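You operate a simulated robot arm through the tools that you are given. There is no shell and no other tool. Be economical: measure what you need, move in short steps, check, and stop when the job is done.

Carry out the task below with a simulated robot arm. There is one attempt and no reset: what you move stays moved.

TASK
Station 29: lamp off, holder back, vacuum off, purple block onto the pad.
Fine: the long black pad beside the station; the lamp goes off first; free the yellow lever to draw the holder back; the blue button works the vacuum.

Only the result counts: the job must be done as asked and must still hold three seconds after the hand-in. Knocking over, shifting, dropping, spilling or breaking anything else fails it.

THE ROBOT
A 6-joint arm with a fingered hand on a trunk, on a base that drives. Base frame: it is fixed to the floor where the robot stands at the start and does not move with it; the origin is under the middle of the robot, x ahead of it, y to its left, z up. Lengths are in m, angles in rad, forces in N, time in s.
With the tool pointing down near the work surface it reaches from about 0.24 to 0.48 m from the robot's upright axis, wherever it stands. Its first joint turns from -2.897 to 2.897 rad. Places, roughly: black ribbed knob [0.6, 0.1, 1.2]; blue ball lever [0.4, 0.1, 1]; blue ribbed knob [0.2, 0.2, 0.8]; blue round button [0.3, 0, 0.8]; gold ribbed knob [0.4, 0.2, 0.9]; grey ball lever [0.3, 0.1, 0.9]; orange ribbed knob [0.3, 0.1, 0.9]; purple switch [0.3, -0.1, 0.8]; right screen [0.8, 0.2, 0.9]; silver slider [0.6, -0.1, 1]; small white switch [0.6, 0, 1]; swing camera [0.5, 0.2, 1.1]; teal knob holder [0.4, 0, 0.9]; teal ribbed knob [0.5, -0.1, 0.9]; top of the long black pad [0.7, -0.2, 0.8]; white square button [0.3, 0, 0.8]. Payload 2.3 kg.
The TCP is the grasp point between the finger pads, 0.022 m short of the fingertips. In the tool frame z runs along the fingers and y along their closing line. Largest opening 0.112 m; the body of the gripper starts 0.06 m behind the TCP. The gripper is a hand of 3 fingers: y runs from the thumb to the fingers, the wrist lies at [0, 0, -0.218] in the tool frame, and closing takes about 1.5 s.
Orientation is that of the tool frame in the base frame, as a unit quaternion [x, y, z, w]. With the fingers straight down and closing along the base's y, the tool's x points along the base's -x, its y along +y and its z along -z.

THE INTERFACE
- The arm moves only by the tool jog_arm. Its argument "steps" is one flat list of numbers, 7 for each row, row after row: the shift along the tool's x, y, z in m, then the turn, a rotation vector about the tool's x, y, z in rad, then the gripper command, from -1 (fully open) to 1 (shut), values between in proportion. In form: [dx, dy, dz, wx, wy, wz, hand, dx, dy, dz, wx, wy, wz, hand, ...]. A call has 1 to 12 rows; each row shifts and turns the commanded pose from where the row before left it, along the tool's axes as they then stand. Each row takes 0.2 s and may step no farther than 0.05 m and 0.15 rad from the row before; otherwise, or with a gripper value out of range, the whole call is refused. Where a pose cannot be reached the arm comes as near as it can. A force on the tool above 40 N (or 10 N above the force at the start of the call, whichever is more), or a blocked arm, ends the call early, and 0.2 s more pass. The fingers move at their own pace (about 0.072 m/s each) and stop on an object; they squeeze with about 30 N. The grip force told is the motor's: it shows also when the fingers shut on nothing. Time passes only in rows, and 0.2 s behind the last, so rows that do not move let the fingers close. The reply holds the time, the measured pose of the TCP, the force on the tool along the base axes, the opening and the grip force, in the units named above and with some noise, with the torque about the TCP (base axes, N m) and any sound that the robot's microphone picked up.
- Cameras (640 x 400 px; columns grow to the right, rows downward): "scene" is now at [0.0125, 0.1179, 1.5728]; the picture's right is [-0.28, -0.96, 0.00], its down [-0.82, 0.24, -0.51] and it looks along [0.49, -0.14, -0.86] (base axes); focal length 276 px, centre (320, 200). "wrist" rides on the gripper at [0.066, 0.003, -0.081] in the tool frame; the picture's right is [-0.05, 1.00, 0.00], its down [-0.77, -0.04, -0.64] and it looks along [-0.64, -0.03, 0.77] (tool axes); focal length 275 px, centre (320, 200). There is no depth. A picture from a camera that has moved, and an enlarged one, comes with that camera's place and axes in the base frame and with its lens. The place of the scene camera against the robot may be out by one fixed shift of up to 0.018 m in any direction.
- capture(camera): a new picture of that camera. No time passes.
- slide_trunk(by): slides the trunk up (or, below 0, down) by that many m; the arm and the scene camera ride with it, the base frame stays. It gives what a move gives, with no picture.
- roll_base(legs): drives the robot by 1 to 6 legs, each [ahead, left, turn to the left] in m, m and rad, along the robot's own axes; the way and the turn of a leg run together, so that a leg with both is an arc; at most 1.5 m and 3.142 rad a leg. The arm and the cameras ride along, it lands a little off, and it stops where it bumps. It gives what a move gives.
- set_grasp(shape): the hand has 3 fingers and takes this shape, open, in about a second: jaw (thumb against the fingers, like two jaws); tri (thumb and two fingers); tip (a fingertip pinch); poke (one finger out to press); point (the index stretched); flat (the hand flat); cup (the hand cupped); fist (a fist). The gripper value then closes the fingers along that shape, each until it touches; the sizes above hold for jaw. It gives what a move gives, with no picture.
- head_to(pan, tilt): turns the head with the scene camera to pan (to the left, within 2.705 rad either way) and tilt (down, from -0.506 to 1.204), counted from straight ahead of the robot. It gives what a move gives.
- zoom(camera, box): a new picture of the part [left, top, right, bottom] of that camera's present view, enlarged. No time passes.
- close_job(): hands the job in; it is judged then, once.

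Go step by step. Nothing tells you exact positions but the pictures and the camera data: compare them with the known pose of the tool, close in by small moves and look again before you grip or let go. The budget is 120 turns and 78 pictures, counting those below and the enlarged ones. Unless the task says otherwise, let go and move clear before handing in, and close with one line.

The tools are called after "Emit:" by a JSON object that holds its "fn" and its "kwargs". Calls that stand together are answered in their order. jog_arm: Moves the arm, as the interface text tells. Its arguments: {"type":"object","properties":{"steps":{"type":"array"}},"required":["steps"]} The other tools are called the same way: slide_trunk (by) slides the trunk up or down; set_grasp (shape) gives the hand a shape; roll_base (legs) drives the base; head_to (pan, tilt) turns the head that bears the scene camera; capture (camera) takes a picture; zoom (camera, box) takes an enlarged picture of a part of a camera's view; close_job () hands the job in.

At the start:

```text
time: 0.0
eef_pos: [0.2328, -0.1377, 1.1996]
orientation: [0.001, 1.0, 0.0, 0.002]
force: [0.2, -0.2, 0.0]
torque: [-0.02, 0.02, 0.01]
width: 0.1116
gripper_force: 0.1
shape: jaw
trunk travel left (down, up): [-0.525, 0.065]
robot x, y, heading: [0.0009, -0.002, -0.001]
head pan, tilt: [-0.281, 1.031]
```

scene: 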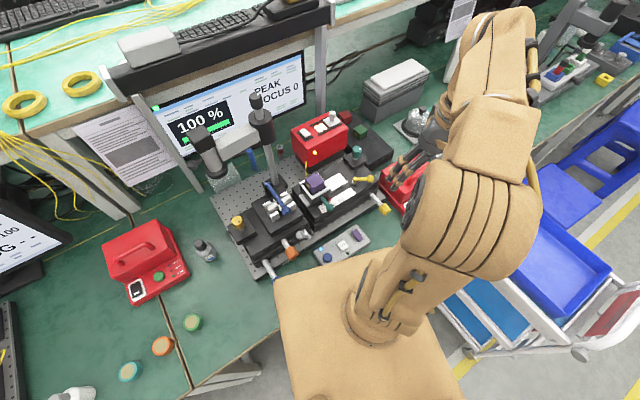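
wrist: 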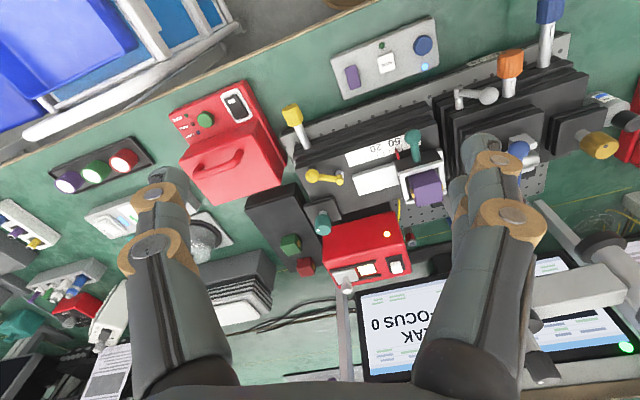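

I see the station with a purple block in a teal-knobbed holder, a small button box (purple switch, white button, blue button) in front, and a red box behind it. I'll zoom in on the details first.

Emit:
{"fn": "zoom", "kwargs": {"camera": "scene", "box": [210, 90, 450, 240]}}

Emit:
{"fn": "zoom", "kwargs": {"camera": "wrist", "box": [240, 0, 560, 200]}}

Emit:
{"fn": "zoom", "kwargs": {"camera": "wrist", "box": [220, 120, 460, 270]}}

```text
2.67 times, centred on (330, 165) of scene
camera zoom: at [0.0125, 0.1179, 1.5728], right [-0.28, -0.96, 0.0], down [-0.82, 0.24, -0.51], along [0.49, -0.14, -0.86], focal length 737 px, centre (293, 293)
```

zoom: 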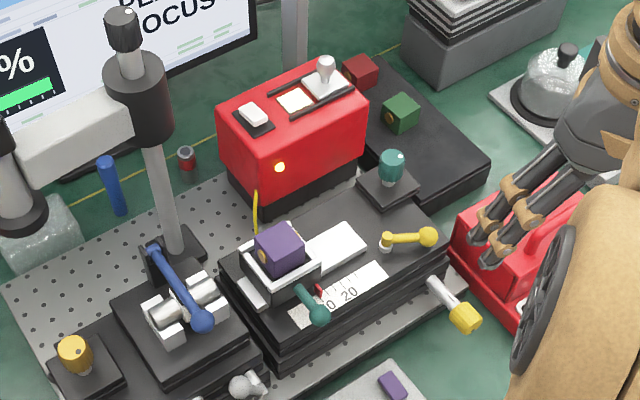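

```text
2.00 times, centred on (400, 100) of wrist
camera zoom: at [0.1659, -0.1333, 1.2805], right [0.05, 1.0, 0.0], down [0.77, -0.04, 0.64], along [0.64, -0.03, -0.77], focal length 551 px, centre (160, 400)
```

zoom: 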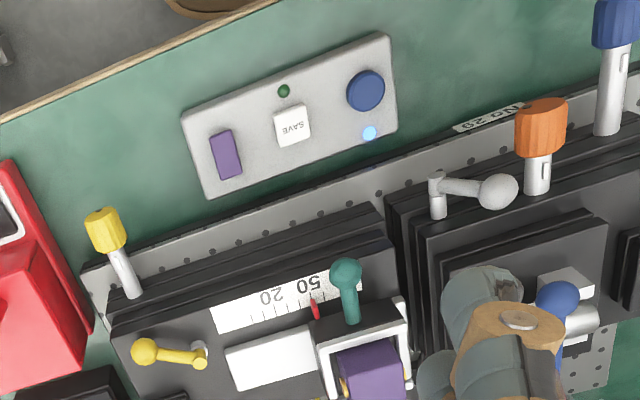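

```text
2.67 times, centred on (340, 195) of wrist
camera zoom: at [0.1659, -0.1333, 1.2805], right [0.05, 1.0, 0.0], down [0.77, -0.04, 0.64], along [0.64, -0.03, -0.77], focal length 734 px, centre (267, 213)
```

zoom: 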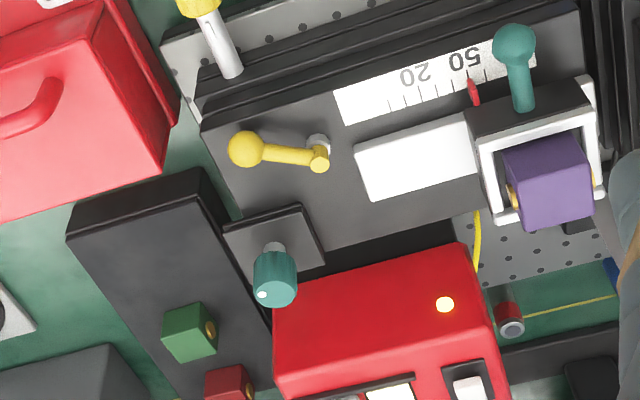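

The purple block's top triangulates to about (0.424, 0.012, 0.957). The red box with a glowing light appears to be the lamp, so I'll look closely at its top controls and at the holder.

Emit:
{"fn": "zoom", "kwargs": {"camera": "scene", "box": [285, 100, 365, 150]}}

Emit:
{"fn": "zoom", "kwargs": {"camera": "wrist", "box": [310, 200, 430, 290]}}

Emit:
{"fn": "zoom", "kwargs": {"camera": "scene", "box": [280, 160, 400, 235]}}

```text
8.00 times, centred on (325, 125) of scene
camera zoom: at [0.0125, 0.1179, 1.5728], right [-0.28, -0.96, 0.0], down [-0.82, 0.24, -0.51], along [0.49, -0.14, -0.86], focal length 2212 px, centre (280, 800)
```

zoom: 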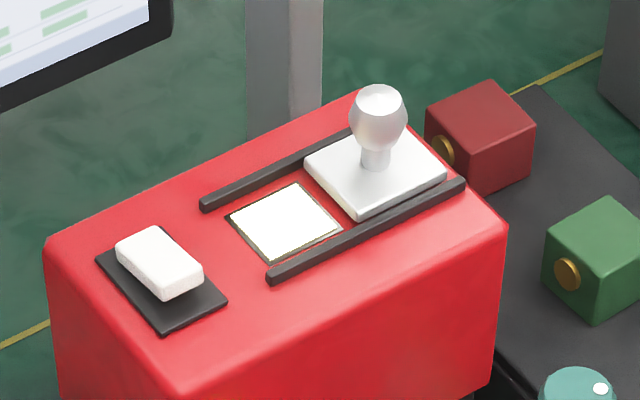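

```text
4.44 times, centred on (370, 245) of wrist
camera zoom: at [0.1659, -0.1333, 1.2805], right [0.05, 1.0, 0.0], down [0.77, -0.04, 0.64], along [0.64, -0.03, -0.77], focal length 1224 px, centre (98, 0)
```

zoom: 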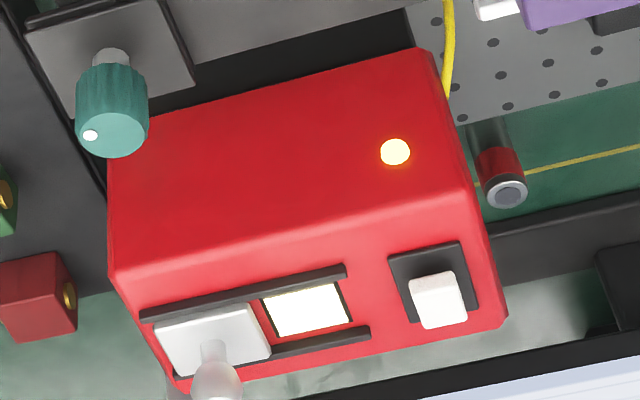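

```text
5.33 times, centred on (340, 198) of scene
camera zoom: at [0.0125, 0.1179, 1.5728], right [-0.28, -0.96, 0.0], down [-0.82, 0.24, -0.51], along [0.49, -0.14, -0.86], focal length 1475 px, centre (213, 213)
```

zoom: 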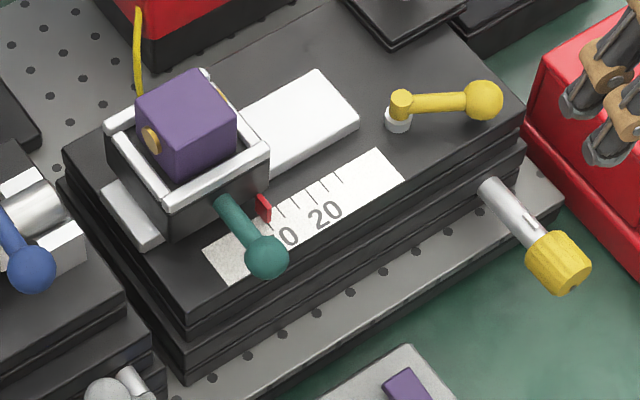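

The lamp box's small white rocker is near (0.612, -0.007, 0.955), with a lit indicator on the box face. The table edge looks close to the robot, so I'd rather not drive forward yet. I'll shape the hand for pressing and see where the finger sits.

Emit:
{"fn": "set_grasp", "kwargs": {"shape": "poke"}}

Emit:
{"fn": "capture", "kwargs": {"camera": "wrist"}}

Emit:
{"fn": "capture", "kwargs": {"camera": "scene"}}

```text
time: 0.9
eef_pos: [0.2326, -0.1367, 1.2001]
orientation: [0.001, 1.0, 0.0, 0.002]
force: [-1.0, -1.3, 0.3]
torque: [0.02, -0.01, 0.04]
width: 0.0
gripper_force: 0.0
shape: poke
trunk travel left (down, up): [-0.525, 0.065]
robot x, y, heading: [0.003, 0.0015, -0.003]
head pan, tilt: [-0.281, 1.031]
```

```text
69 pictures are left
camera wrist: at [0.1659, -0.1333, 1.2805], right [0.05, 1.0, 0.0], down [0.77, -0.04, 0.64], along [0.64, -0.03, -0.77], focal length 275 px, centre (320, 200)
```

wrist: 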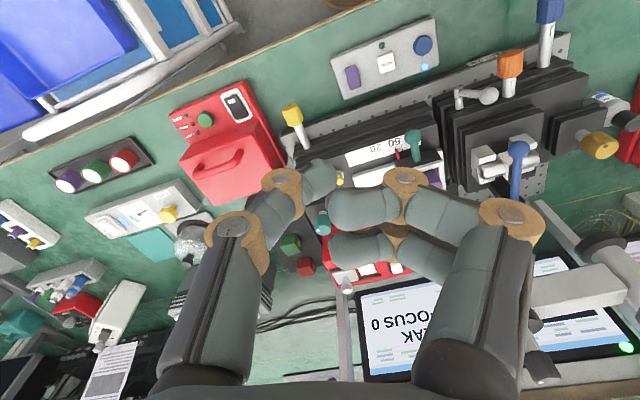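

```text
68 pictures are left
camera scene: at [0.0125, 0.1179, 1.5728], right [-0.28, -0.96, 0.0], down [-0.82, 0.24, -0.51], along [0.49, -0.14, -0.86], focal length 276 px, centre (320, 200)
```

scene: 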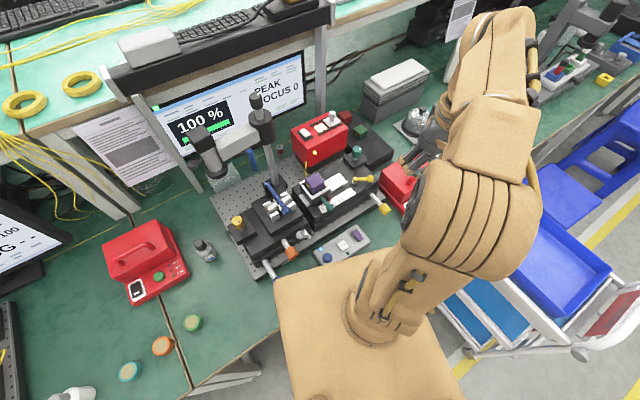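

In the poke shape the fingers still look curled toward each other. I'll close along this shape and check where the pressing fingertip ends up.

Emit:
{"fn": "jog_arm", "kwargs": {"steps": [0, 0, 0, 0, 0, 0, 1, 0, 0, 0, 0, 0, 0, 1, 0, 0, 0, 0, 0, 0, 1, 0, 0, 0, 0, 0, 0, 1, 0, 0, 0, 0, 0, 0, 1, 0, 0, 0, 0, 0, 0, 1]}}

Emit:
{"fn": "zoom", "kwargs": {"camera": "wrist", "box": [160, 100, 560, 350]}}

```text
time: 2.3
eef_pos: [0.2318, -0.1371, 1.2002]
orientation: [0.001, 1.0, 0.0, 0.001]
force: [-0.5, -0.5, -0.4]
torque: [0.01, 0.0, -0.01]
width: 0.0
gripper_force: 30.1
shape: jaw
trunk travel left (down, up): [-0.525, 0.065]
robot x, y, heading: [-0.0024, 0.002, 0.001]
head pan, tilt: [-0.281, 1.031]
```

```text
1.60 times, centred on (360, 225) of wrist
camera zoom: at [0.1659, -0.1333, 1.2805], right [0.05, 1.0, 0.0], down [0.77, -0.04, 0.64], along [0.64, -0.03, -0.77], focal length 440 px, centre (256, 160)
```

zoom: 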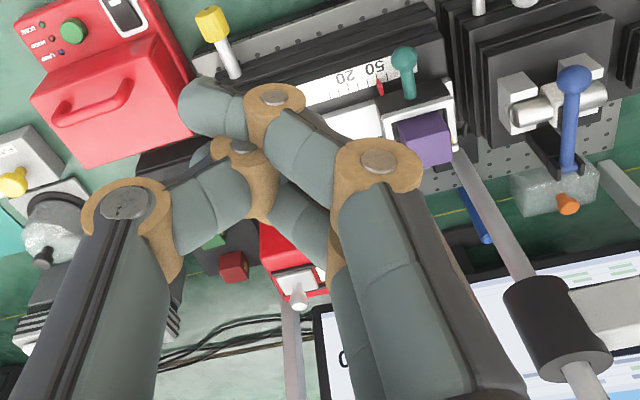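

Closing curled everything and reverted to jaw. I'll set poke again and hold it with the hand value at open.

Emit:
{"fn": "set_grasp", "kwargs": {"shape": "poke"}}

Emit:
{"fn": "jog_arm", "kwargs": {"steps": [0, 0, 0, 0, 0, 0, -1, 0, 0, 0, 0, 0, 0, -1]}}

Emit:
{"fn": "zoom", "kwargs": {"camera": "wrist", "box": [160, 100, 560, 350]}}

```text
time: 3.2
eef_pos: [0.2324, -0.1369, 1.1998]
orientation: [0.001, 1.0, 0.0, 0.0]
force: [0.0, 0.1, -0.4]
torque: [0.0, -0.03, 0.01]
width: 0.0002
gripper_force: 0.0
shape: poke
trunk travel left (down, up): [-0.525, 0.065]
robot x, y, heading: [0.0009, -0.0027, -0.005]
head pan, tilt: [-0.281, 1.031]
```

```text
time: 3.8
eef_pos: [0.2312, -0.1365, 1.1998]
orientation: [0.0, 1.0, 0.0, 0.0]
force: [0.7, -0.1, 0.7]
torque: [0.01, 0.05, 0.03]
width: 0.0
gripper_force: 0.1
shape: poke
trunk travel left (down, up): [-0.525, 0.065]
robot x, y, heading: [-0.0006, 0.002, -0.002]
head pan, tilt: [-0.281, 1.031]
```

```text
1.60 times, centred on (360, 225) of wrist
camera zoom: at [0.1659, -0.1333, 1.2805], right [0.05, 1.0, 0.0], down [0.77, -0.04, 0.64], along [0.64, -0.03, -0.77], focal length 440 px, centre (256, 160)
```

zoom: 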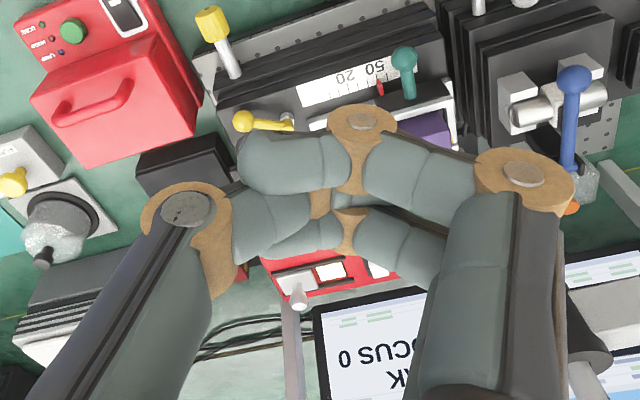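

Poke still doesn't show a clear outstretched finger. I'll compare with the "point" and "tip" shapes.

Emit:
{"fn": "set_grasp", "kwargs": {"shape": "point"}}

Emit:
{"fn": "zoom", "kwargs": {"camera": "wrist", "box": [160, 100, 560, 350]}}

Emit:
{"fn": "zoom", "kwargs": {"camera": "scene", "box": [380, 120, 460, 220]}}

Emit:
{"fn": "set_grasp", "kwargs": {"shape": "tip"}}

Emit:
{"fn": "zoom", "kwargs": {"camera": "wrist", "box": [160, 100, 560, 350]}}

```text
time: 4.7
eef_pos: [0.2321, -0.1375, 1.1995]
orientation: [0.001, 1.0, 0.0, 0.001]
force: [-0.5, -0.4, 1.2]
torque: [0.0, 0.0, -0.02]
width: 0.0
gripper_force: 0.0
shape: point
trunk travel left (down, up): [-0.525, 0.065]
robot x, y, heading: [-0.0002, 0.0022, 0.0]
head pan, tilt: [-0.281, 1.031]
```

```text
1.60 times, centred on (360, 225) of wrist
camera zoom: at [0.1659, -0.1333, 1.2805], right [0.05, 1.0, 0.0], down [0.77, -0.04, 0.64], along [0.64, -0.03, -0.77], focal length 440 px, centre (256, 160)
```

zoom: 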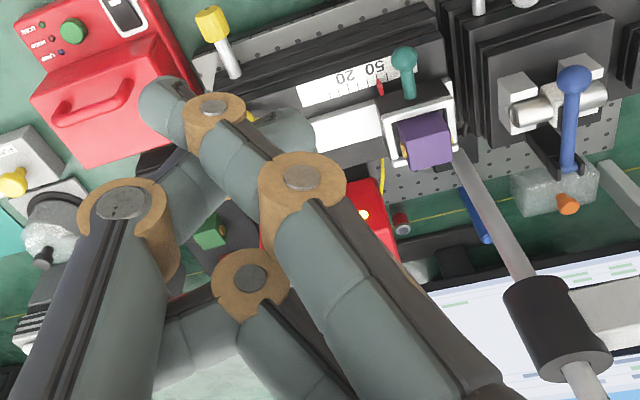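

```text
4.00 times, centred on (420, 170) of scene
camera zoom: at [0.0125, 0.1179, 1.5728], right [-0.28, -0.96, 0.0], down [-0.82, 0.24, -0.51], along [0.49, -0.14, -0.86], focal length 1106 px, centre (-80, 320)
```

zoom: 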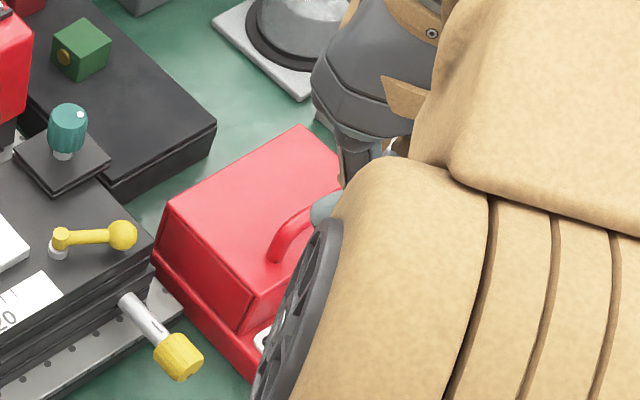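

```text
time: 5.6
eef_pos: [0.2334, -0.1376, 1.2001]
orientation: [0.0, 1.0, 0.0, 0.001]
force: [-0.7, -0.2, 0.4]
torque: [0.03, 0.03, -0.01]
width: 0.08
gripper_force: 0.1
shape: tip
trunk travel left (down, up): [-0.525, 0.065]
robot x, y, heading: [0.0001, 0.0022, 0.0]
head pan, tilt: [-0.281, 1.031]
```

```text
1.60 times, centred on (360, 225) of wrist
camera zoom: at [0.1659, -0.1333, 1.2805], right [0.05, 1.0, 0.0], down [0.77, -0.04, 0.64], along [0.64, -0.03, -0.77], focal length 440 px, centre (256, 160)
```

zoom: 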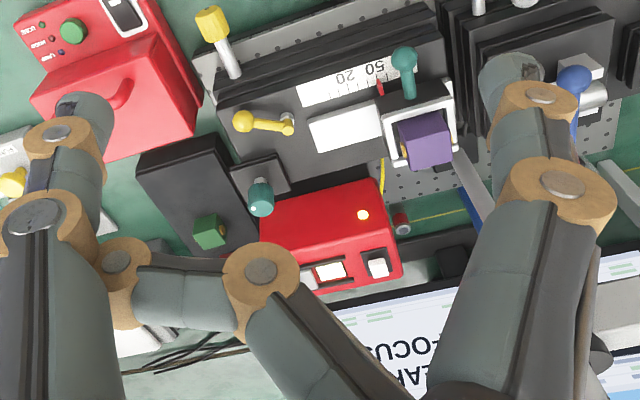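

The tip shape gives one thumb against one finger, with the third tucked away. I'll close it and see whether it makes a neat pressing point.

Emit:
{"fn": "jog_arm", "kwargs": {"steps": [0, 0, 0, 0, 0, 0, 0.95, 0, 0, 0, 0, 0, 0, 0.95, 0, 0, 0, 0, 0, 0, 0.95, 0, 0, 0, 0, 0, 0, 0.95, 0, 0, 0, 0, 0, 0, 0.95, 0, 0, 0, 0, 0, 0, 0.95]}}

Emit:
{"fn": "zoom", "kwargs": {"camera": "wrist", "box": [160, 100, 560, 350]}}

```text
time: 7.0
eef_pos: [0.2325, -0.1379, 1.2001]
orientation: [0.001, 1.0, 0.0, 0.001]
force: [0.0, -0.4, 0.9]
torque: [-0.04, -0.01, -0.01]
width: 0.0
gripper_force: 0.1
shape: tip
trunk travel left (down, up): [-0.525, 0.065]
robot x, y, heading: [-0.0016, 0.0015, -0.001]
head pan, tilt: [-0.281, 1.031]
```

```text
1.60 times, centred on (360, 225) of wrist
camera zoom: at [0.1659, -0.1333, 1.2805], right [0.05, 1.0, 0.0], down [0.77, -0.04, 0.64], along [0.64, -0.03, -0.77], focal length 440 px, centre (256, 160)
```

zoom: 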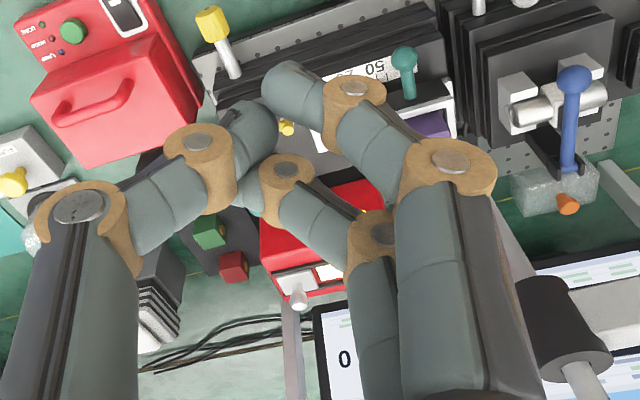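

Closed tip gives a compact pressing point roughly 0.022 m beyond the TCP. Now I'll move the hand over toward the lamp box at the same height so the wrist camera can see the switch from above.

Emit:
{"fn": "jog_arm", "kwargs": {"steps": [-0.044, 0.018, 0, 0, 0, 0, 0.95, -0.044, 0.018, 0, 0, 0, 0, 0.95, -0.044, 0.018, 0, 0, 0, 0, 0.95, -0.044, 0.018, 0, 0, 0, 0, 0.95, -0.03, 0.01, 0, 0, 0, 0, 0.95, 0, 0, 0, 0, 0, 0, 0.95]}}

Emit:
{"fn": "capture", "kwargs": {"camera": "wrist"}}

Emit:
{"fn": "capture", "kwargs": {"camera": "scene"}}

```text
time: 8.4
eef_pos: [0.4204, -0.059, 1.1994]
orientation: [0.001, 1.0, 0.0, 0.001]
force: [-0.1, 0.1, -0.9]
torque: [0.0, 0.01, 0.01]
width: 0.0001
gripper_force: 0.2
shape: tip
out of reach, approached as far as the arm can: row 5
trunk travel left (down, up): [-0.525, 0.065]
robot x, y, heading: [0.0009, -0.0011, -0.003]
head pan, tilt: [-0.281, 1.031]
```

```text
61 pictures are left
camera wrist: at [0.3535, -0.0554, 1.2809], right [0.05, 1.0, 0.0], down [0.77, -0.04, 0.64], along [0.64, -0.03, -0.77], focal length 275 px, centre (320, 200)
```

wrist: 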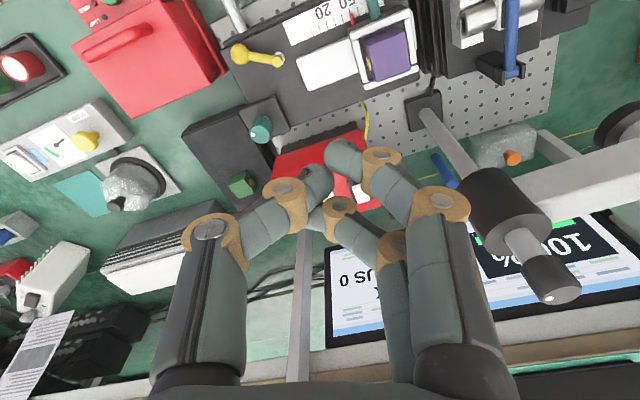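

```text
60 pictures are left
camera scene: at [0.0131, 0.118, 1.5727], right [-0.28, -0.96, 0.0], down [-0.82, 0.24, -0.51], along [0.49, -0.14, -0.86], focal length 276 px, centre (320, 200)
```

scene: 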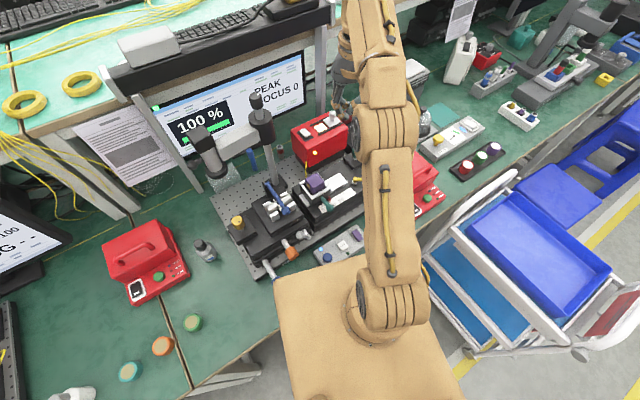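

At z=1.2 the arm's reach ends at x≈0.42, so the base may need to come closer. I'll raise the view down at the robot's own front to see how much room there is to the table.

Emit:
{"fn": "head_to", "kwargs": {"pan": 0.3, "tilt": 1.204}}

Emit:
{"fn": "capture", "kwargs": {"camera": "scene"}}

```text
time: 9.4
eef_pos: [0.4201, -0.06, 1.2]
orientation: [0.001, 1.0, 0.0, 0.0]
force: [0.3, -0.6, -0.4]
torque: [-0.04, 0.01, -0.01]
width: 0.0002
gripper_force: 0.1
shape: tip
trunk travel left (down, up): [-0.525, 0.065]
robot x, y, heading: [-0.0005, 0.0009, 0.002]
head pan, tilt: [0.3, 1.201]
```

```text
59 pictures are left
camera scene: at [0.0011, 0.1532, 1.5624], right [0.29, -0.96, 0.0], down [-0.89, -0.27, -0.36], along [0.35, 0.11, -0.93], focal length 276 px, centre (320, 200)
```

scene: 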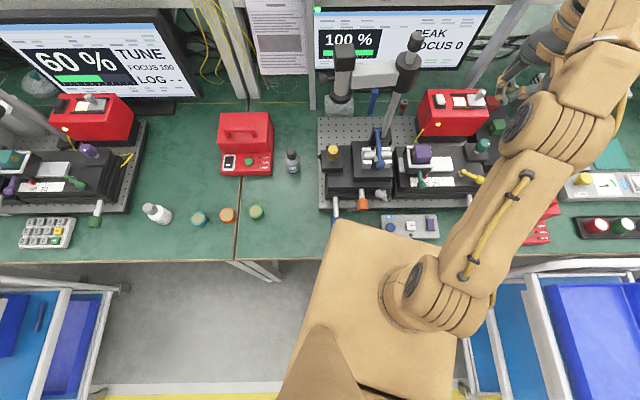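

Two alike stations exist; mine, labelled No 29, is the right one. The underside of the table looks open, so I'll try a small drive ahead, square to the table.

Emit:
{"fn": "roll_base", "kwargs": {"legs": [[0.06, 0.0, 0]]}}

```text
time: 10.4
eef_pos: [0.4822, -0.0601, 1.2003]
orientation: [0.0, 1.0, 0.0, 0.001]
force: [1.0, -0.4, -0.2]
torque: [0.01, 0.0, -0.01]
width: 0.0
gripper_force: 0.0
shape: tip
trunk travel left (down, up): [-0.525, 0.065]
robot x, y, heading: [0.0593, -0.0003, 0.003]
head pan, tilt: [0.3, 1.201]
```

No bump; I'll go another 0.09 m ahead.

Emit:
{"fn": "roll_base", "kwargs": {"legs": [[0.09, 0.0, 0]]}}

Emit:
{"fn": "capture", "kwargs": {"camera": "scene"}}

Emit:
{"fn": "capture", "kwargs": {"camera": "wrist"}}

```text
time: 11.4
eef_pos: [0.5686, -0.0594, 1.2006]
orientation: [0.0, 1.0, 0.0, 0.001]
force: [0.0, 0.1, -0.4]
torque: [0.0, 0.04, -0.02]
width: 0.0002
gripper_force: 0.0
shape: tip
trunk travel left (down, up): [-0.525, 0.065]
robot x, y, heading: [0.147, 0.0005, 0.008]
head pan, tilt: [0.3, 1.201]
```

```text
58 pictures are left
camera scene: at [0.1504, 0.1535, 1.5624], right [0.3, -0.95, 0.0], down [-0.89, -0.28, -0.36], along [0.35, 0.11, -0.93], focal length 276 px, centre (320, 200)
```

scene: 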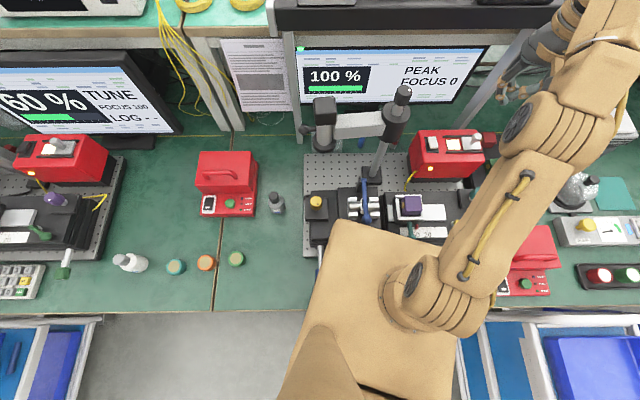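

```text
57 pictures are left
camera wrist: at [0.5024, -0.055, 1.281], right [0.05, 1.0, 0.0], down [0.77, -0.04, 0.64], along [0.64, -0.03, -0.77], focal length 275 px, centre (320, 200)
```

wrist: 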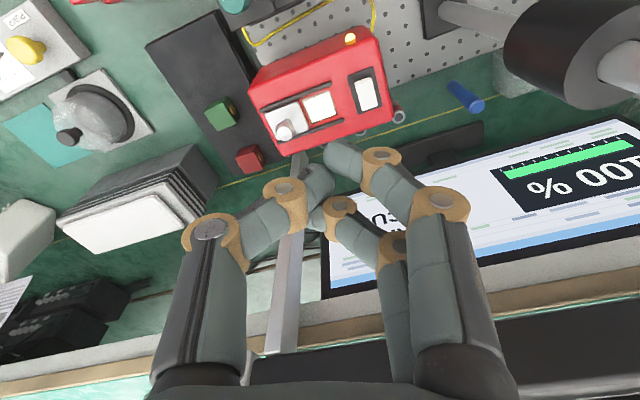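

No bump reported, and the switch is now in clear view of both cameras. I'll zoom on it.

Emit:
{"fn": "zoom", "kwargs": {"camera": "wrist", "box": [240, 20, 400, 120]}}

Emit:
{"fn": "zoom", "kwargs": {"camera": "scene", "box": [390, 120, 510, 195]}}

```text
4.00 times, centred on (320, 70) of wrist
camera zoom: at [0.5024, -0.055, 1.281], right [0.05, 1.0, 0.0], down [0.77, -0.04, 0.64], along [0.64, -0.03, -0.77], focal length 1101 px, centre (320, 720)
```

zoom: 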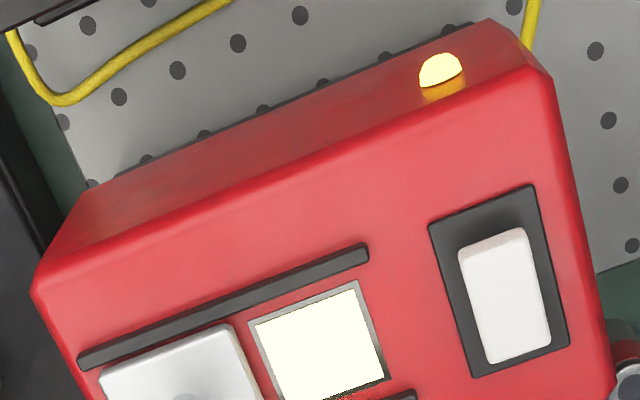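

```text
5.33 times, centred on (450, 158) of scene
camera zoom: at [0.1504, 0.1535, 1.5624], right [0.3, -0.95, 0.0], down [-0.89, -0.28, -0.36], along [0.35, 0.11, -0.93], focal length 1475 px, centre (-373, 427)
```

zoom: 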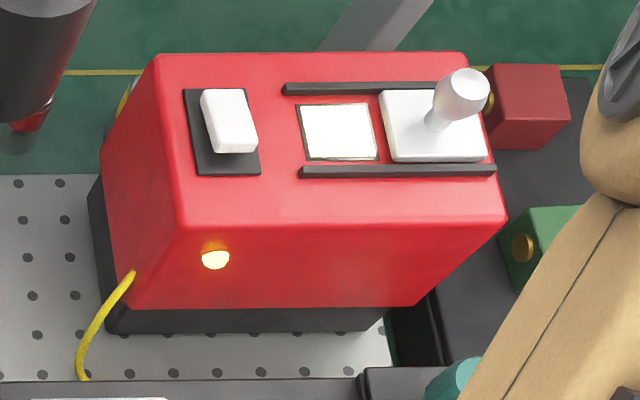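

I need to know which end of the rocker stands up, so I'll zoom closer from both cameras.

Emit:
{"fn": "zoom", "kwargs": {"camera": "wrist", "box": [340, 62, 388, 117]}}

Emit:
{"fn": "zoom", "kwargs": {"camera": "scene", "box": [418, 130, 446, 160]}}

```text
7.27 times, centred on (364, 90) of wrist
camera zoom: at [0.5024, -0.055, 1.281], right [0.05, 1.0, 0.0], down [0.77, -0.04, 0.64], along [0.64, -0.03, -0.77], focal length 2002 px, centre (0, 1004)
```

zoom: 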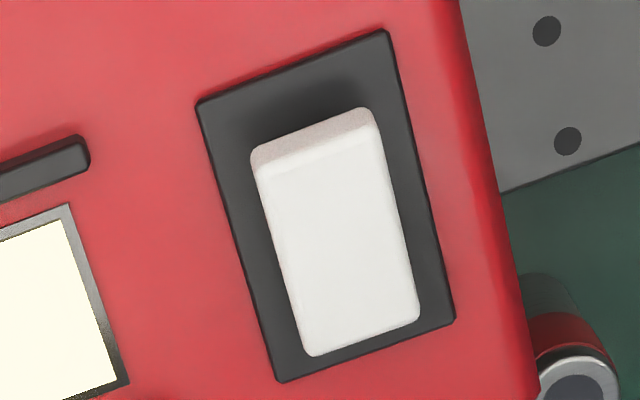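

```text
13.33 times, centred on (432, 145) of scene
camera zoom: at [0.1504, 0.1535, 1.5624], right [0.3, -0.95, 0.0], down [-0.89, -0.28, -0.36], along [0.35, 0.11, -0.93], focal length 3687 px, centre (-1173, 933)
```

zoom: 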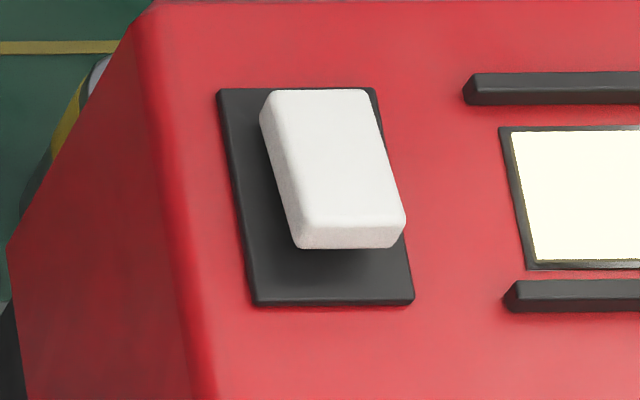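

The near end of the rocker stands up, at about (0.604, -0.008, 0.948), so that end needs pressing. I'll pitch the hand forward 0.4 rad so one finger leads, then come to about 0.05 m above it.

Emit:
{"fn": "jog_arm", "kwargs": {"steps": [0, 0, 0, 0, -0.14, 0, 0.95, 0, 0, 0, 0, -0.14, 0, 0.95, 0, 0, 0, 0, -0.12, 0, 0.95, 0.009, 0.0118, 0.0423, 0, 0, 0, 0.95, 0.009, 0.0118, 0.0423, 0, 0, 0, 0.95, 0.009, 0.0118, 0.0423, 0, 0, 0, 0.95, 0.009, 0.0118, 0.0423, 0, 0, 0, 0.95, 0, 0, 0, 0, 0, 0, 0.95]}}

Emit:
{"fn": "capture", "kwargs": {"camera": "wrist"}}

Emit:
{"fn": "zoom", "kwargs": {"camera": "scene", "box": [380, 80, 540, 180]}}

```text
time: 13.2
eef_pos: [0.601, -0.0088, 1.0308]
orientation: [0.001, 0.98, 0.0, 0.2]
force: [0.1, 0.1, 0.0]
torque: [0.05, 0.01, 0.02]
width: 0.0
gripper_force: 0.1
shape: tip
trunk travel left (down, up): [-0.525, 0.065]
robot x, y, heading: [0.1497, -0.0007, -0.001]
head pan, tilt: [0.3, 1.201]
```

```text
52 pictures are left
camera wrist: at [0.5084, -0.0045, 1.0793], right [0.04, 1.0, 0.02], down [0.46, -0.04, 0.89], along [0.89, -0.03, -0.46], focal length 275 px, centre (320, 200)
```

wrist: 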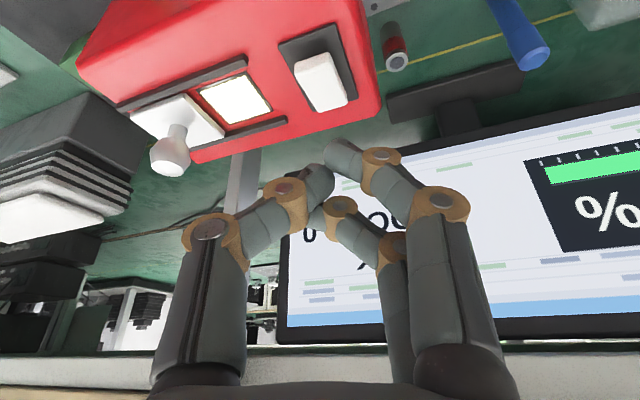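

```text
4.00 times, centred on (460, 130) of scene
camera zoom: at [0.1488, 0.1533, 1.5624], right [0.3, -0.95, 0.0], down [-0.89, -0.28, -0.36], along [0.35, 0.11, -0.93], focal length 1106 px, centre (-240, 480)
```

zoom: 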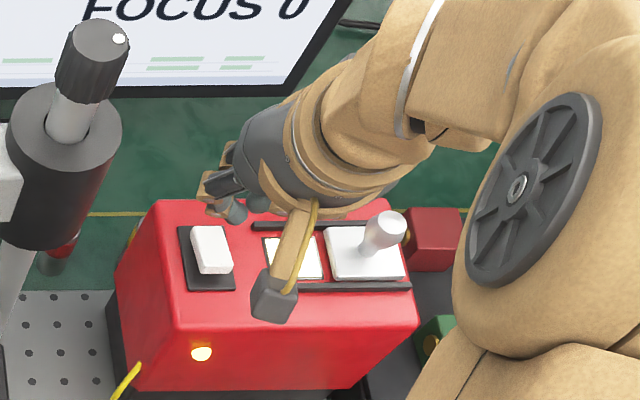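

The leading fingertip is at about (0.605, 0.001, 0.997), almost over the raised end. I'll shift it 8 mm to the right, descend 35 mm and look.

Emit:
{"fn": "jog_arm", "kwargs": {"steps": [0.0155, -0.008, 0.0314, 0, 0, 0, 0.95, 0, 0, 0, 0, 0, 0, 0.95]}}

Emit:
{"fn": "zoom", "kwargs": {"camera": "wrist", "box": [220, 60, 420, 185]}}

Emit:
{"fn": "zoom", "kwargs": {"camera": "scene", "box": [405, 115, 485, 165]}}

```text
time: 13.8
eef_pos: [0.5991, -0.0199, 0.9958]
orientation: [0.001, 0.98, 0.0, 0.2]
force: [-0.1, 0.0, 0.8]
torque: [0.02, 0.02, 0.04]
width: 0.0001
gripper_force: 0.0
shape: tip
trunk travel left (down, up): [-0.525, 0.065]
robot x, y, heading: [0.1478, 0.0001, -0.001]
head pan, tilt: [0.3, 1.201]
```

```text
3.20 times, centred on (320, 122) of wrist
camera zoom: at [0.5068, -0.0147, 1.0442], right [0.04, 1.0, 0.02], down [0.46, -0.04, 0.89], along [0.89, -0.03, -0.46], focal length 881 px, centre (320, 448)
```

zoom: 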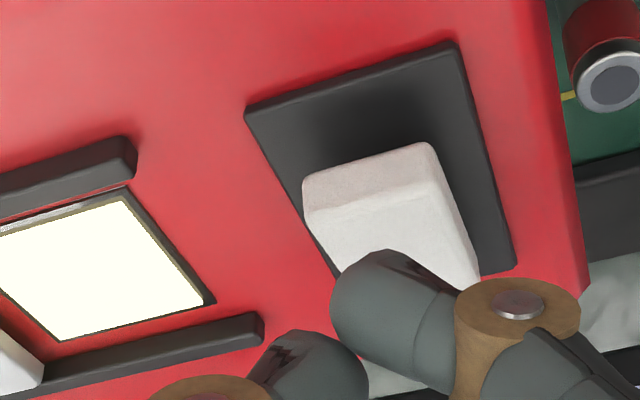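

```text
8.00 times, centred on (445, 140) of scene
camera zoom: at [0.1489, 0.1538, 1.5623], right [0.3, -0.95, 0.0], down [-0.89, -0.28, -0.36], along [0.35, 0.11, -0.93], focal length 2212 px, centre (-680, 680)
```

zoom: 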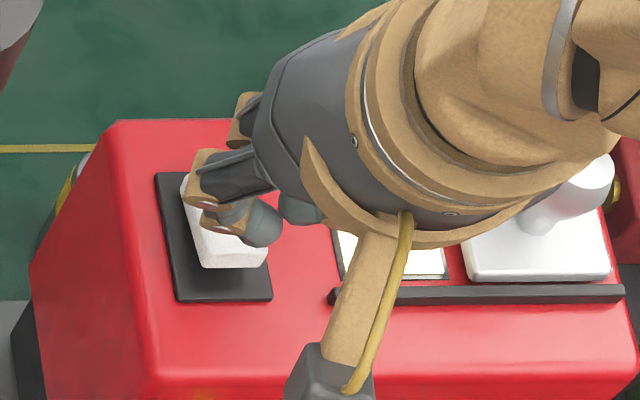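

The tip is about 14 mm above the cap and just slightly far of its near edge. I'll shift it 4 mm nearer, then press in small steps watching the force.

Emit:
{"fn": "jog_arm", "kwargs": {"steps": [0.0084, 0, 0.0094, 0, 0, 0, 0.95, 0.0016, 0, 0.0037, 0, 0, 0, 0.95, 0.0016, 0, 0.0037, 0, 0, 0, 0.95]}}

Emit:
{"fn": "zoom", "kwargs": {"camera": "wrist", "box": [220, 60, 420, 185]}}

```text
time: 14.7
eef_pos: [0.5956, -0.0193, 0.9763]
orientation: [0.0, 0.98, 0.0, 0.2]
force: [-0.9, 0.0, 0.0]
torque: [0.01, -0.01, 0.02]
width: 0.0
gripper_force: 0.0
shape: tip
trunk travel left (down, up): [-0.525, 0.065]
robot x, y, heading: [0.15, 0.0005, 0.001]
head pan, tilt: [0.3, 1.201]
```

```text
3.20 times, centred on (320, 122) of wrist
camera zoom: at [0.5027, -0.0158, 1.0244], right [0.04, 1.0, 0.02], down [0.46, -0.04, 0.89], along [0.89, -0.03, -0.46], focal length 881 px, centre (320, 448)
```

zoom: 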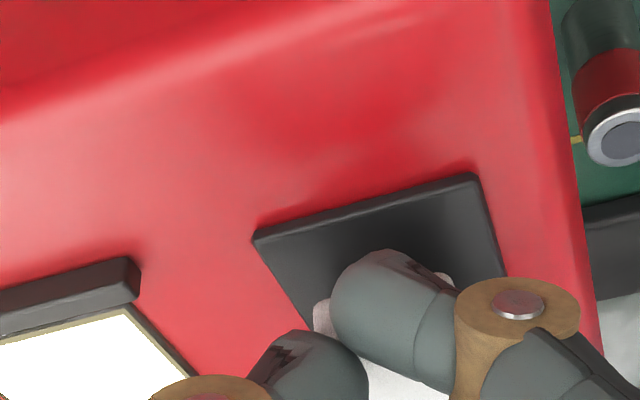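

The finger covers the near end but hasn't touched it yet. I'll carry on in 4 mm steps.

Emit:
{"fn": "jog_arm", "kwargs": {"steps": [0.0016, 0, 0.0037, 0, 0, 0, 0.95, 0.0016, 0, 0.0037, 0, 0, 0, 0.95]}}

Emit:
{"fn": "zoom", "kwargs": {"camera": "scene", "box": [405, 115, 485, 185]}}

```text
time: 15.2
eef_pos: [0.5928, -0.0202, 0.9688]
orientation: [0.001, 0.98, 0.0, 0.201]
force: [-3.9, -3.2, 6.9]
torque: [-0.06, 0.01, 0.0]
width: 0.0
gripper_force: 0.2
shape: tip
trunk travel left (down, up): [-0.525, 0.065]
robot x, y, heading: [0.1495, -0.0037, 0.001]
head pan, tilt: [0.3, 1.201]
```

```text
5.71 times, centred on (445, 150) of scene
camera zoom: at [0.1473, 0.1527, 1.5626], right [0.3, -0.95, 0.0], down [-0.89, -0.28, -0.36], along [0.35, 0.11, -0.93], focal length 1580 px, centre (-394, 486)
```

zoom: 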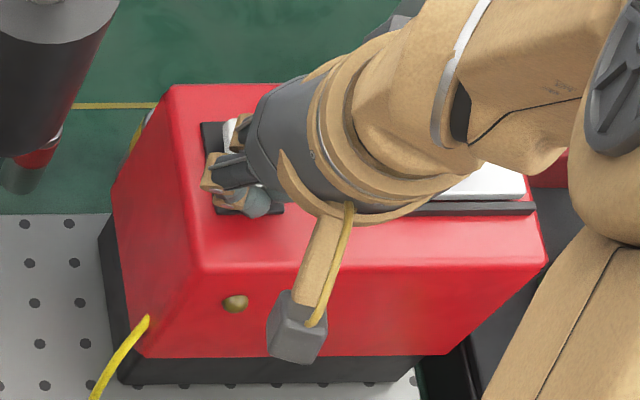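

The indicator has gone dark with about 7 N of contact. I'll lift straight off and confirm it stays off.

Emit:
{"fn": "jog_arm", "kwargs": {"steps": [-0.0117, 0, -0.0276, 0, 0, 0, 0.95, -0.0195, 0, -0.046, 0, 0, 0, 0.95, -0.0195, 0, -0.046, 0, 0, 0, 0.95, -0.0195, 0, -0.046, 0, 0, 0, 0.95]}}

Emit:
{"fn": "zoom", "kwargs": {"camera": "scene", "box": [300, 100, 500, 225]}}

Emit:
{"fn": "capture", "kwargs": {"camera": "wrist"}}

```text
time: 16.2
eef_pos: [0.5963, -0.0209, 1.1497]
orientation: [-0.001, 0.98, 0.001, 0.201]
force: [-0.5, 0.6, 0.7]
torque: [0.01, 0.01, 0.0]
width: 0.0
gripper_force: 0.0
shape: tip
trunk travel left (down, up): [-0.525, 0.065]
robot x, y, heading: [0.1485, -0.0018, 0.004]
head pan, tilt: [0.3, 1.201]
```

```text
3.20 times, centred on (400, 162) of scene
camera zoom: at [0.1489, 0.1534, 1.5623], right [0.3, -0.95, 0.0], down [-0.89, -0.28, -0.36], along [0.35, 0.11, -0.93], focal length 885 px, centre (64, 320)
```

zoom: 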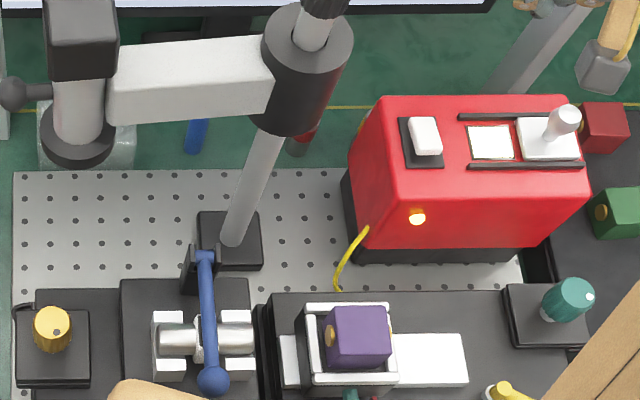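

```text
45 pictures are left
camera wrist: at [0.5024, -0.0174, 1.1986], right [0.04, 1.0, 0.02], down [0.46, -0.04, 0.89], along [0.89, -0.03, -0.46], focal length 275 px, centre (320, 200)
```

wrist: 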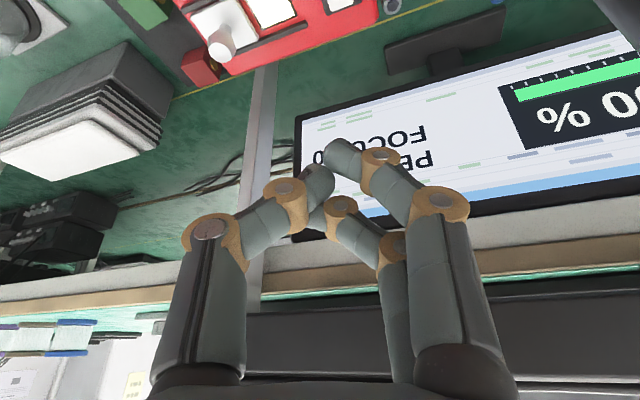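

The indicator lit again after release. I'll check the rocker's position now.

Emit:
{"fn": "zoom", "kwargs": {"camera": "scene", "box": [418, 130, 446, 160]}}

```text
13.33 times, centred on (432, 145) of scene
camera zoom: at [0.1489, 0.1534, 1.5623], right [0.3, -0.95, 0.0], down [-0.89, -0.28, -0.36], along [0.35, 0.11, -0.93], focal length 3687 px, centre (-1173, 933)
```

zoom: 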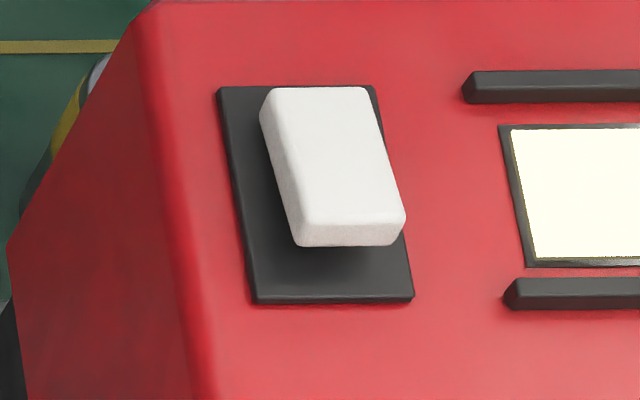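

The rocker sprang back because I hadn't pushed it past centre. I'll return along the same path and press deeper.

Emit:
{"fn": "jog_arm", "kwargs": {"steps": [0.0195, 0, 0.046, 0, 0, 0, 0.95, 0.0195, 0, 0.046, 0, 0, 0, 0.95, 0.0195, 0, 0.046, 0, 0, 0, 0.95, 0.0117, 0, 0.0276, 0, 0, 0, 0.95, 0.0011, 0, 0.0028, 0, 0, 0, 0.95, 0.0011, 0, 0.0028, 0, 0, 0, 0.95, 0.0011, 0, 0.0028, 0, 0, 0, 0.95]}}

Emit:
{"fn": "zoom", "kwargs": {"camera": "scene", "box": [415, 125, 465, 175]}}

```text
time: 17.9
eef_pos: [0.5916, -0.0201, 0.9618]
orientation: [0.0, 0.979, 0.0, 0.203]
force: [-3.2, -0.3, 34.4]
torque: [0.09, 0.01, -0.07]
width: 0.0042
gripper_force: 0.1
shape: tip
trunk travel left (down, up): [-0.525, 0.065]
robot x, y, heading: [0.1467, -0.0027, 0.003]
head pan, tilt: [0.3, 1.201]
```

```text
8.00 times, centred on (440, 150) of scene
camera zoom: at [0.1423, 0.1537, 1.5626], right [0.3, -0.95, 0.0], down [-0.89, -0.28, -0.37], along [0.35, 0.11, -0.93], focal length 2212 px, centre (-640, 600)
```

zoom: 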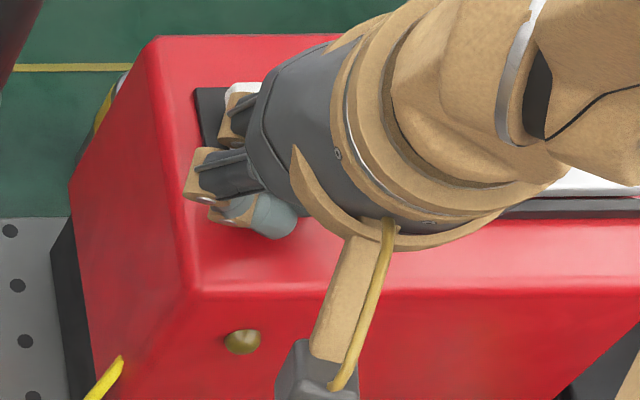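

Force reached 34 N and the light is off again. I'll lift and re-check.

Emit:
{"fn": "jog_arm", "kwargs": {"steps": [-0.0117, 0, -0.0276, 0, 0, 0, 0.95, -0.0195, 0, -0.046, 0, 0, 0, 0.95, -0.0195, 0, -0.046, 0, 0, 0, 0.95, -0.0195, 0, -0.046, 0, 0, 0, 0.95]}}

Emit:
{"fn": "zoom", "kwargs": {"camera": "scene", "box": [405, 120, 485, 180]}}

```text
time: 18.9
eef_pos: [0.5965, -0.0177, 1.1393]
orientation: [0.0, 0.98, 0.0, 0.201]
force: [0.5, -0.3, -1.3]
torque: [0.02, -0.03, 0.0]
width: 0.0006
gripper_force: 0.1
shape: tip
trunk travel left (down, up): [-0.525, 0.065]
robot x, y, heading: [0.145, 0.0016, 0.002]
head pan, tilt: [0.3, 1.201]
```

```text
6.67 times, centred on (445, 150) of scene
camera zoom: at [0.1485, 0.1534, 1.5623], right [0.3, -0.95, 0.0], down [-0.89, -0.28, -0.36], along [0.35, 0.11, -0.93], focal length 1843 px, centre (-513, 533)
```

zoom: 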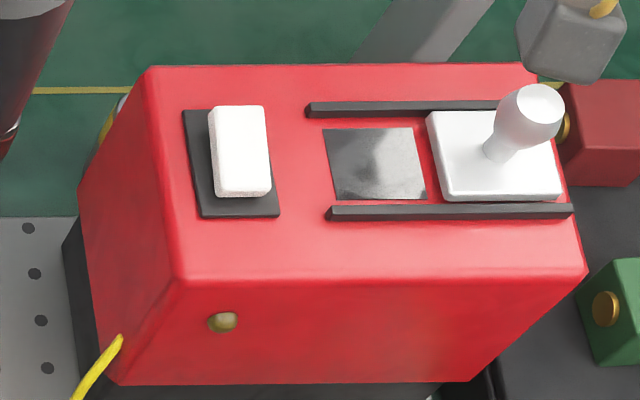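

The lamp is off: light out, window dark, rocker flipped. Next is the yellow lever, with its pivot near (0.437, -0.112, 0.90) and its ball near (0.427, -0.159, 0.903). I'll glance at the sister station's lever for its possible positions.

Emit:
{"fn": "zoom", "kwargs": {"camera": "scene", "box": [0, 120, 140, 290]}}

```text
2.35 times, centred on (70, 205) of scene
camera zoom: at [0.1485, 0.1534, 1.5623], right [0.3, -0.95, 0.0], down [-0.89, -0.28, -0.36], along [0.35, 0.11, -0.93], focal length 651 px, centre (908, 188)
```

zoom: 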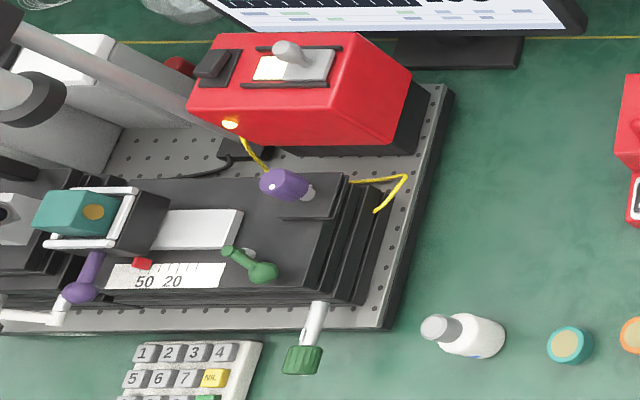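

The sister station's lever sits in the same locked-looking position, so it gives no hint on direction. I'll back the robot up 0.1 m, straighten the hand and yaw it so the fingers can take the lever ball from both sides.

Emit:
{"fn": "roll_base", "kwargs": {"legs": [[-0.1, 0, 0]]}}

Emit:
{"fn": "jog_arm", "kwargs": {"steps": [0, 0, 0, 0, 0.14, 0, 0.95, 0, 0, 0, 0, 0.14, 0, 0.95, 0, 0, 0, 0, 0.12, 0, 0.95, 0.02, -0.04, 0, 0, 0, -0.136, 0.95, 0.02, -0.04, 0, 0, 0, -0.136, 0.95, 0.01, -0.03, 0, 0, 0, -0.136, 0.95, 0, 0, 0, 0, 0, -0.136, 0.95, 0, 0, 0, 0, 0, -0.136, 0.95, 0, 0, 0, 0, 0, -0.136, 0.95, 0, 0, 0, 0, 0, -0.136, 0.95, 0, 0, 0, 0, 0, -0.136, 0.95]}}

```text
time: 20.0
eef_pos: [0.4971, -0.0187, 1.1392]
orientation: [0.001, 0.98, 0.0, 0.201]
force: [-1.0, 0.3, 0.0]
torque: [-0.01, 0.04, 0.02]
width: 0.0007
gripper_force: 0.0
shape: tip
trunk travel left (down, up): [-0.525, 0.065]
robot x, y, heading: [0.044, -0.0018, 0.003]
head pan, tilt: [0.3, 1.201]
```

```text
time: 22.4
eef_pos: [0.4279, -0.0156, 1.0621]
orientation: [-0.513, 0.859, -0.008, 0.001]
force: [-0.3, -0.8, 0.7]
torque: [0.0, 0.0, 0.02]
width: 0.001
gripper_force: 0.1
shape: tip
out of reach, approached as far as the arm can: row 7, 8, 9, 10, 11
trunk travel left (down, up): [-0.525, 0.065]
robot x, y, heading: [0.0509, -0.0025, 0.002]
head pan, tilt: [0.3, 1.201]
```

The arm ended lower than commanded, near its reach limit. I'll check with a still row and a picture before moving on.

Emit:
{"fn": "jog_arm", "kwargs": {"steps": [0, 0, 0, 0, 0, 0, 0.95]}}

Emit:
{"fn": "capture", "kwargs": {"camera": "wrist"}}

Emit:
{"fn": "capture", "kwargs": {"camera": "scene"}}

```text
time: 22.8
eef_pos: [0.4274, -0.0165, 1.0618]
orientation: [-0.513, 0.858, -0.008, 0.001]
force: [-0.1, -0.8, 0.0]
torque: [-0.04, 0.02, 0.0]
width: 0.0005
gripper_force: 0.1
shape: tip
trunk travel left (down, up): [-0.525, 0.065]
robot x, y, heading: [0.0497, 0.0031, 0.005]
head pan, tilt: [0.3, 1.201]
```

```text
40 pictures are left
camera wrist: at [0.3929, -0.0715, 1.1433], right [-0.86, 0.51, -0.01], down [0.39, 0.67, 0.63], along [0.33, 0.54, -0.78], focal length 275 px, centre (320, 200)
```

wrist: 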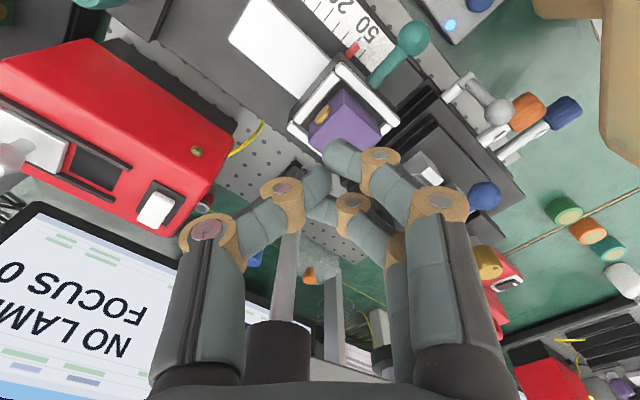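

```text
39 pictures are left
camera scene: at [0.0495, 0.1536, 1.5623], right [0.3, -0.96, 0.0], down [-0.89, -0.28, -0.36], along [0.35, 0.11, -0.93], focal length 276 px, centre (320, 200)
```

scene: 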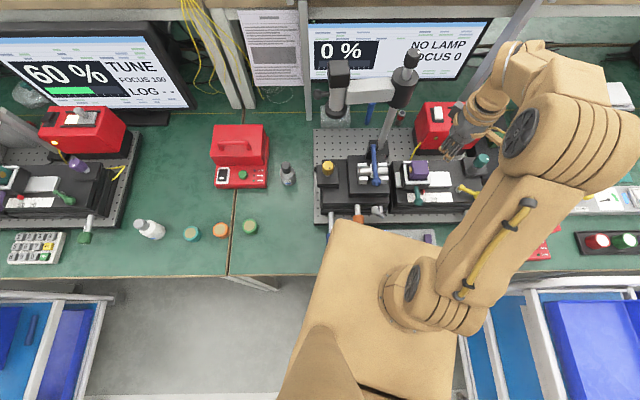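

The screen now reads 0 %, NO LAMP. I'll move over the lever ball, finish the yaw, and open the fingers.

Emit:
{"fn": "jog_arm", "kwargs": {"steps": [0.0418, -0.0223, 0, 0, 0, 0, 0.95, 0.0418, -0.0223, 0, 0, 0, 0, 0.95, 0.0418, -0.0223, 0, 0, 0, 0, 0.95, 0, 0, 0.02, 0, 0, -0.14, -1, 0, 0, 0.02, 0, 0, -0.14, -1, 0, 0, 0, 0, 0, 0, -1, 0, 0, 0, 0, 0, 0, -1, 0, 0, 0, 0, 0, 0, -1]}}

Emit:
{"fn": "capture", "kwargs": {"camera": "wrist"}}

```text
time: 24.2
eef_pos: [0.3931, -0.0021, 0.9484]
orientation: [-0.629, 0.778, -0.014, -0.003]
force: [-1.5, -4.5, 3.4]
torque: [-0.09, -0.21, -0.25]
width: 0.1117
gripper_force: 0.0
shape: tip
out of reach, approached as far as the arm can: row 1, 2, 3, 4, 5
trunk travel left (down, up): [-0.525, 0.065]
robot x, y, heading: [0.0499, 0.0015, 0.002]
head pan, tilt: [0.3, 1.201]
stopped in row 7: the force on the tool passed its limit at 45 N (the readings are from after the stop); the commanded pose is now the measured one
```

```text
38 pictures are left
camera wrist: at [0.3749, -0.0626, 1.0316], right [-0.97, 0.26, -0.02], down [0.19, 0.76, 0.62], along [0.17, 0.59, -0.79], focal length 275 px, centre (320, 200)
```

wrist: 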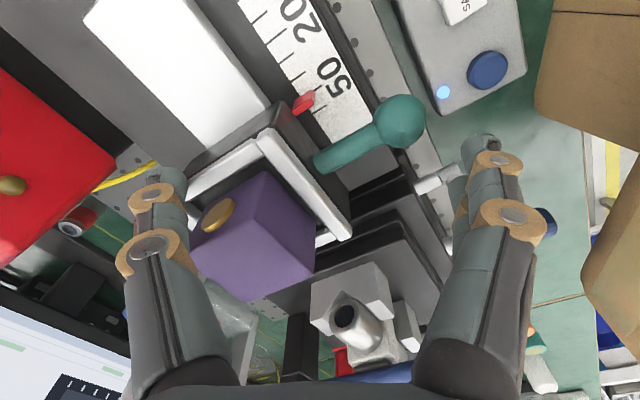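

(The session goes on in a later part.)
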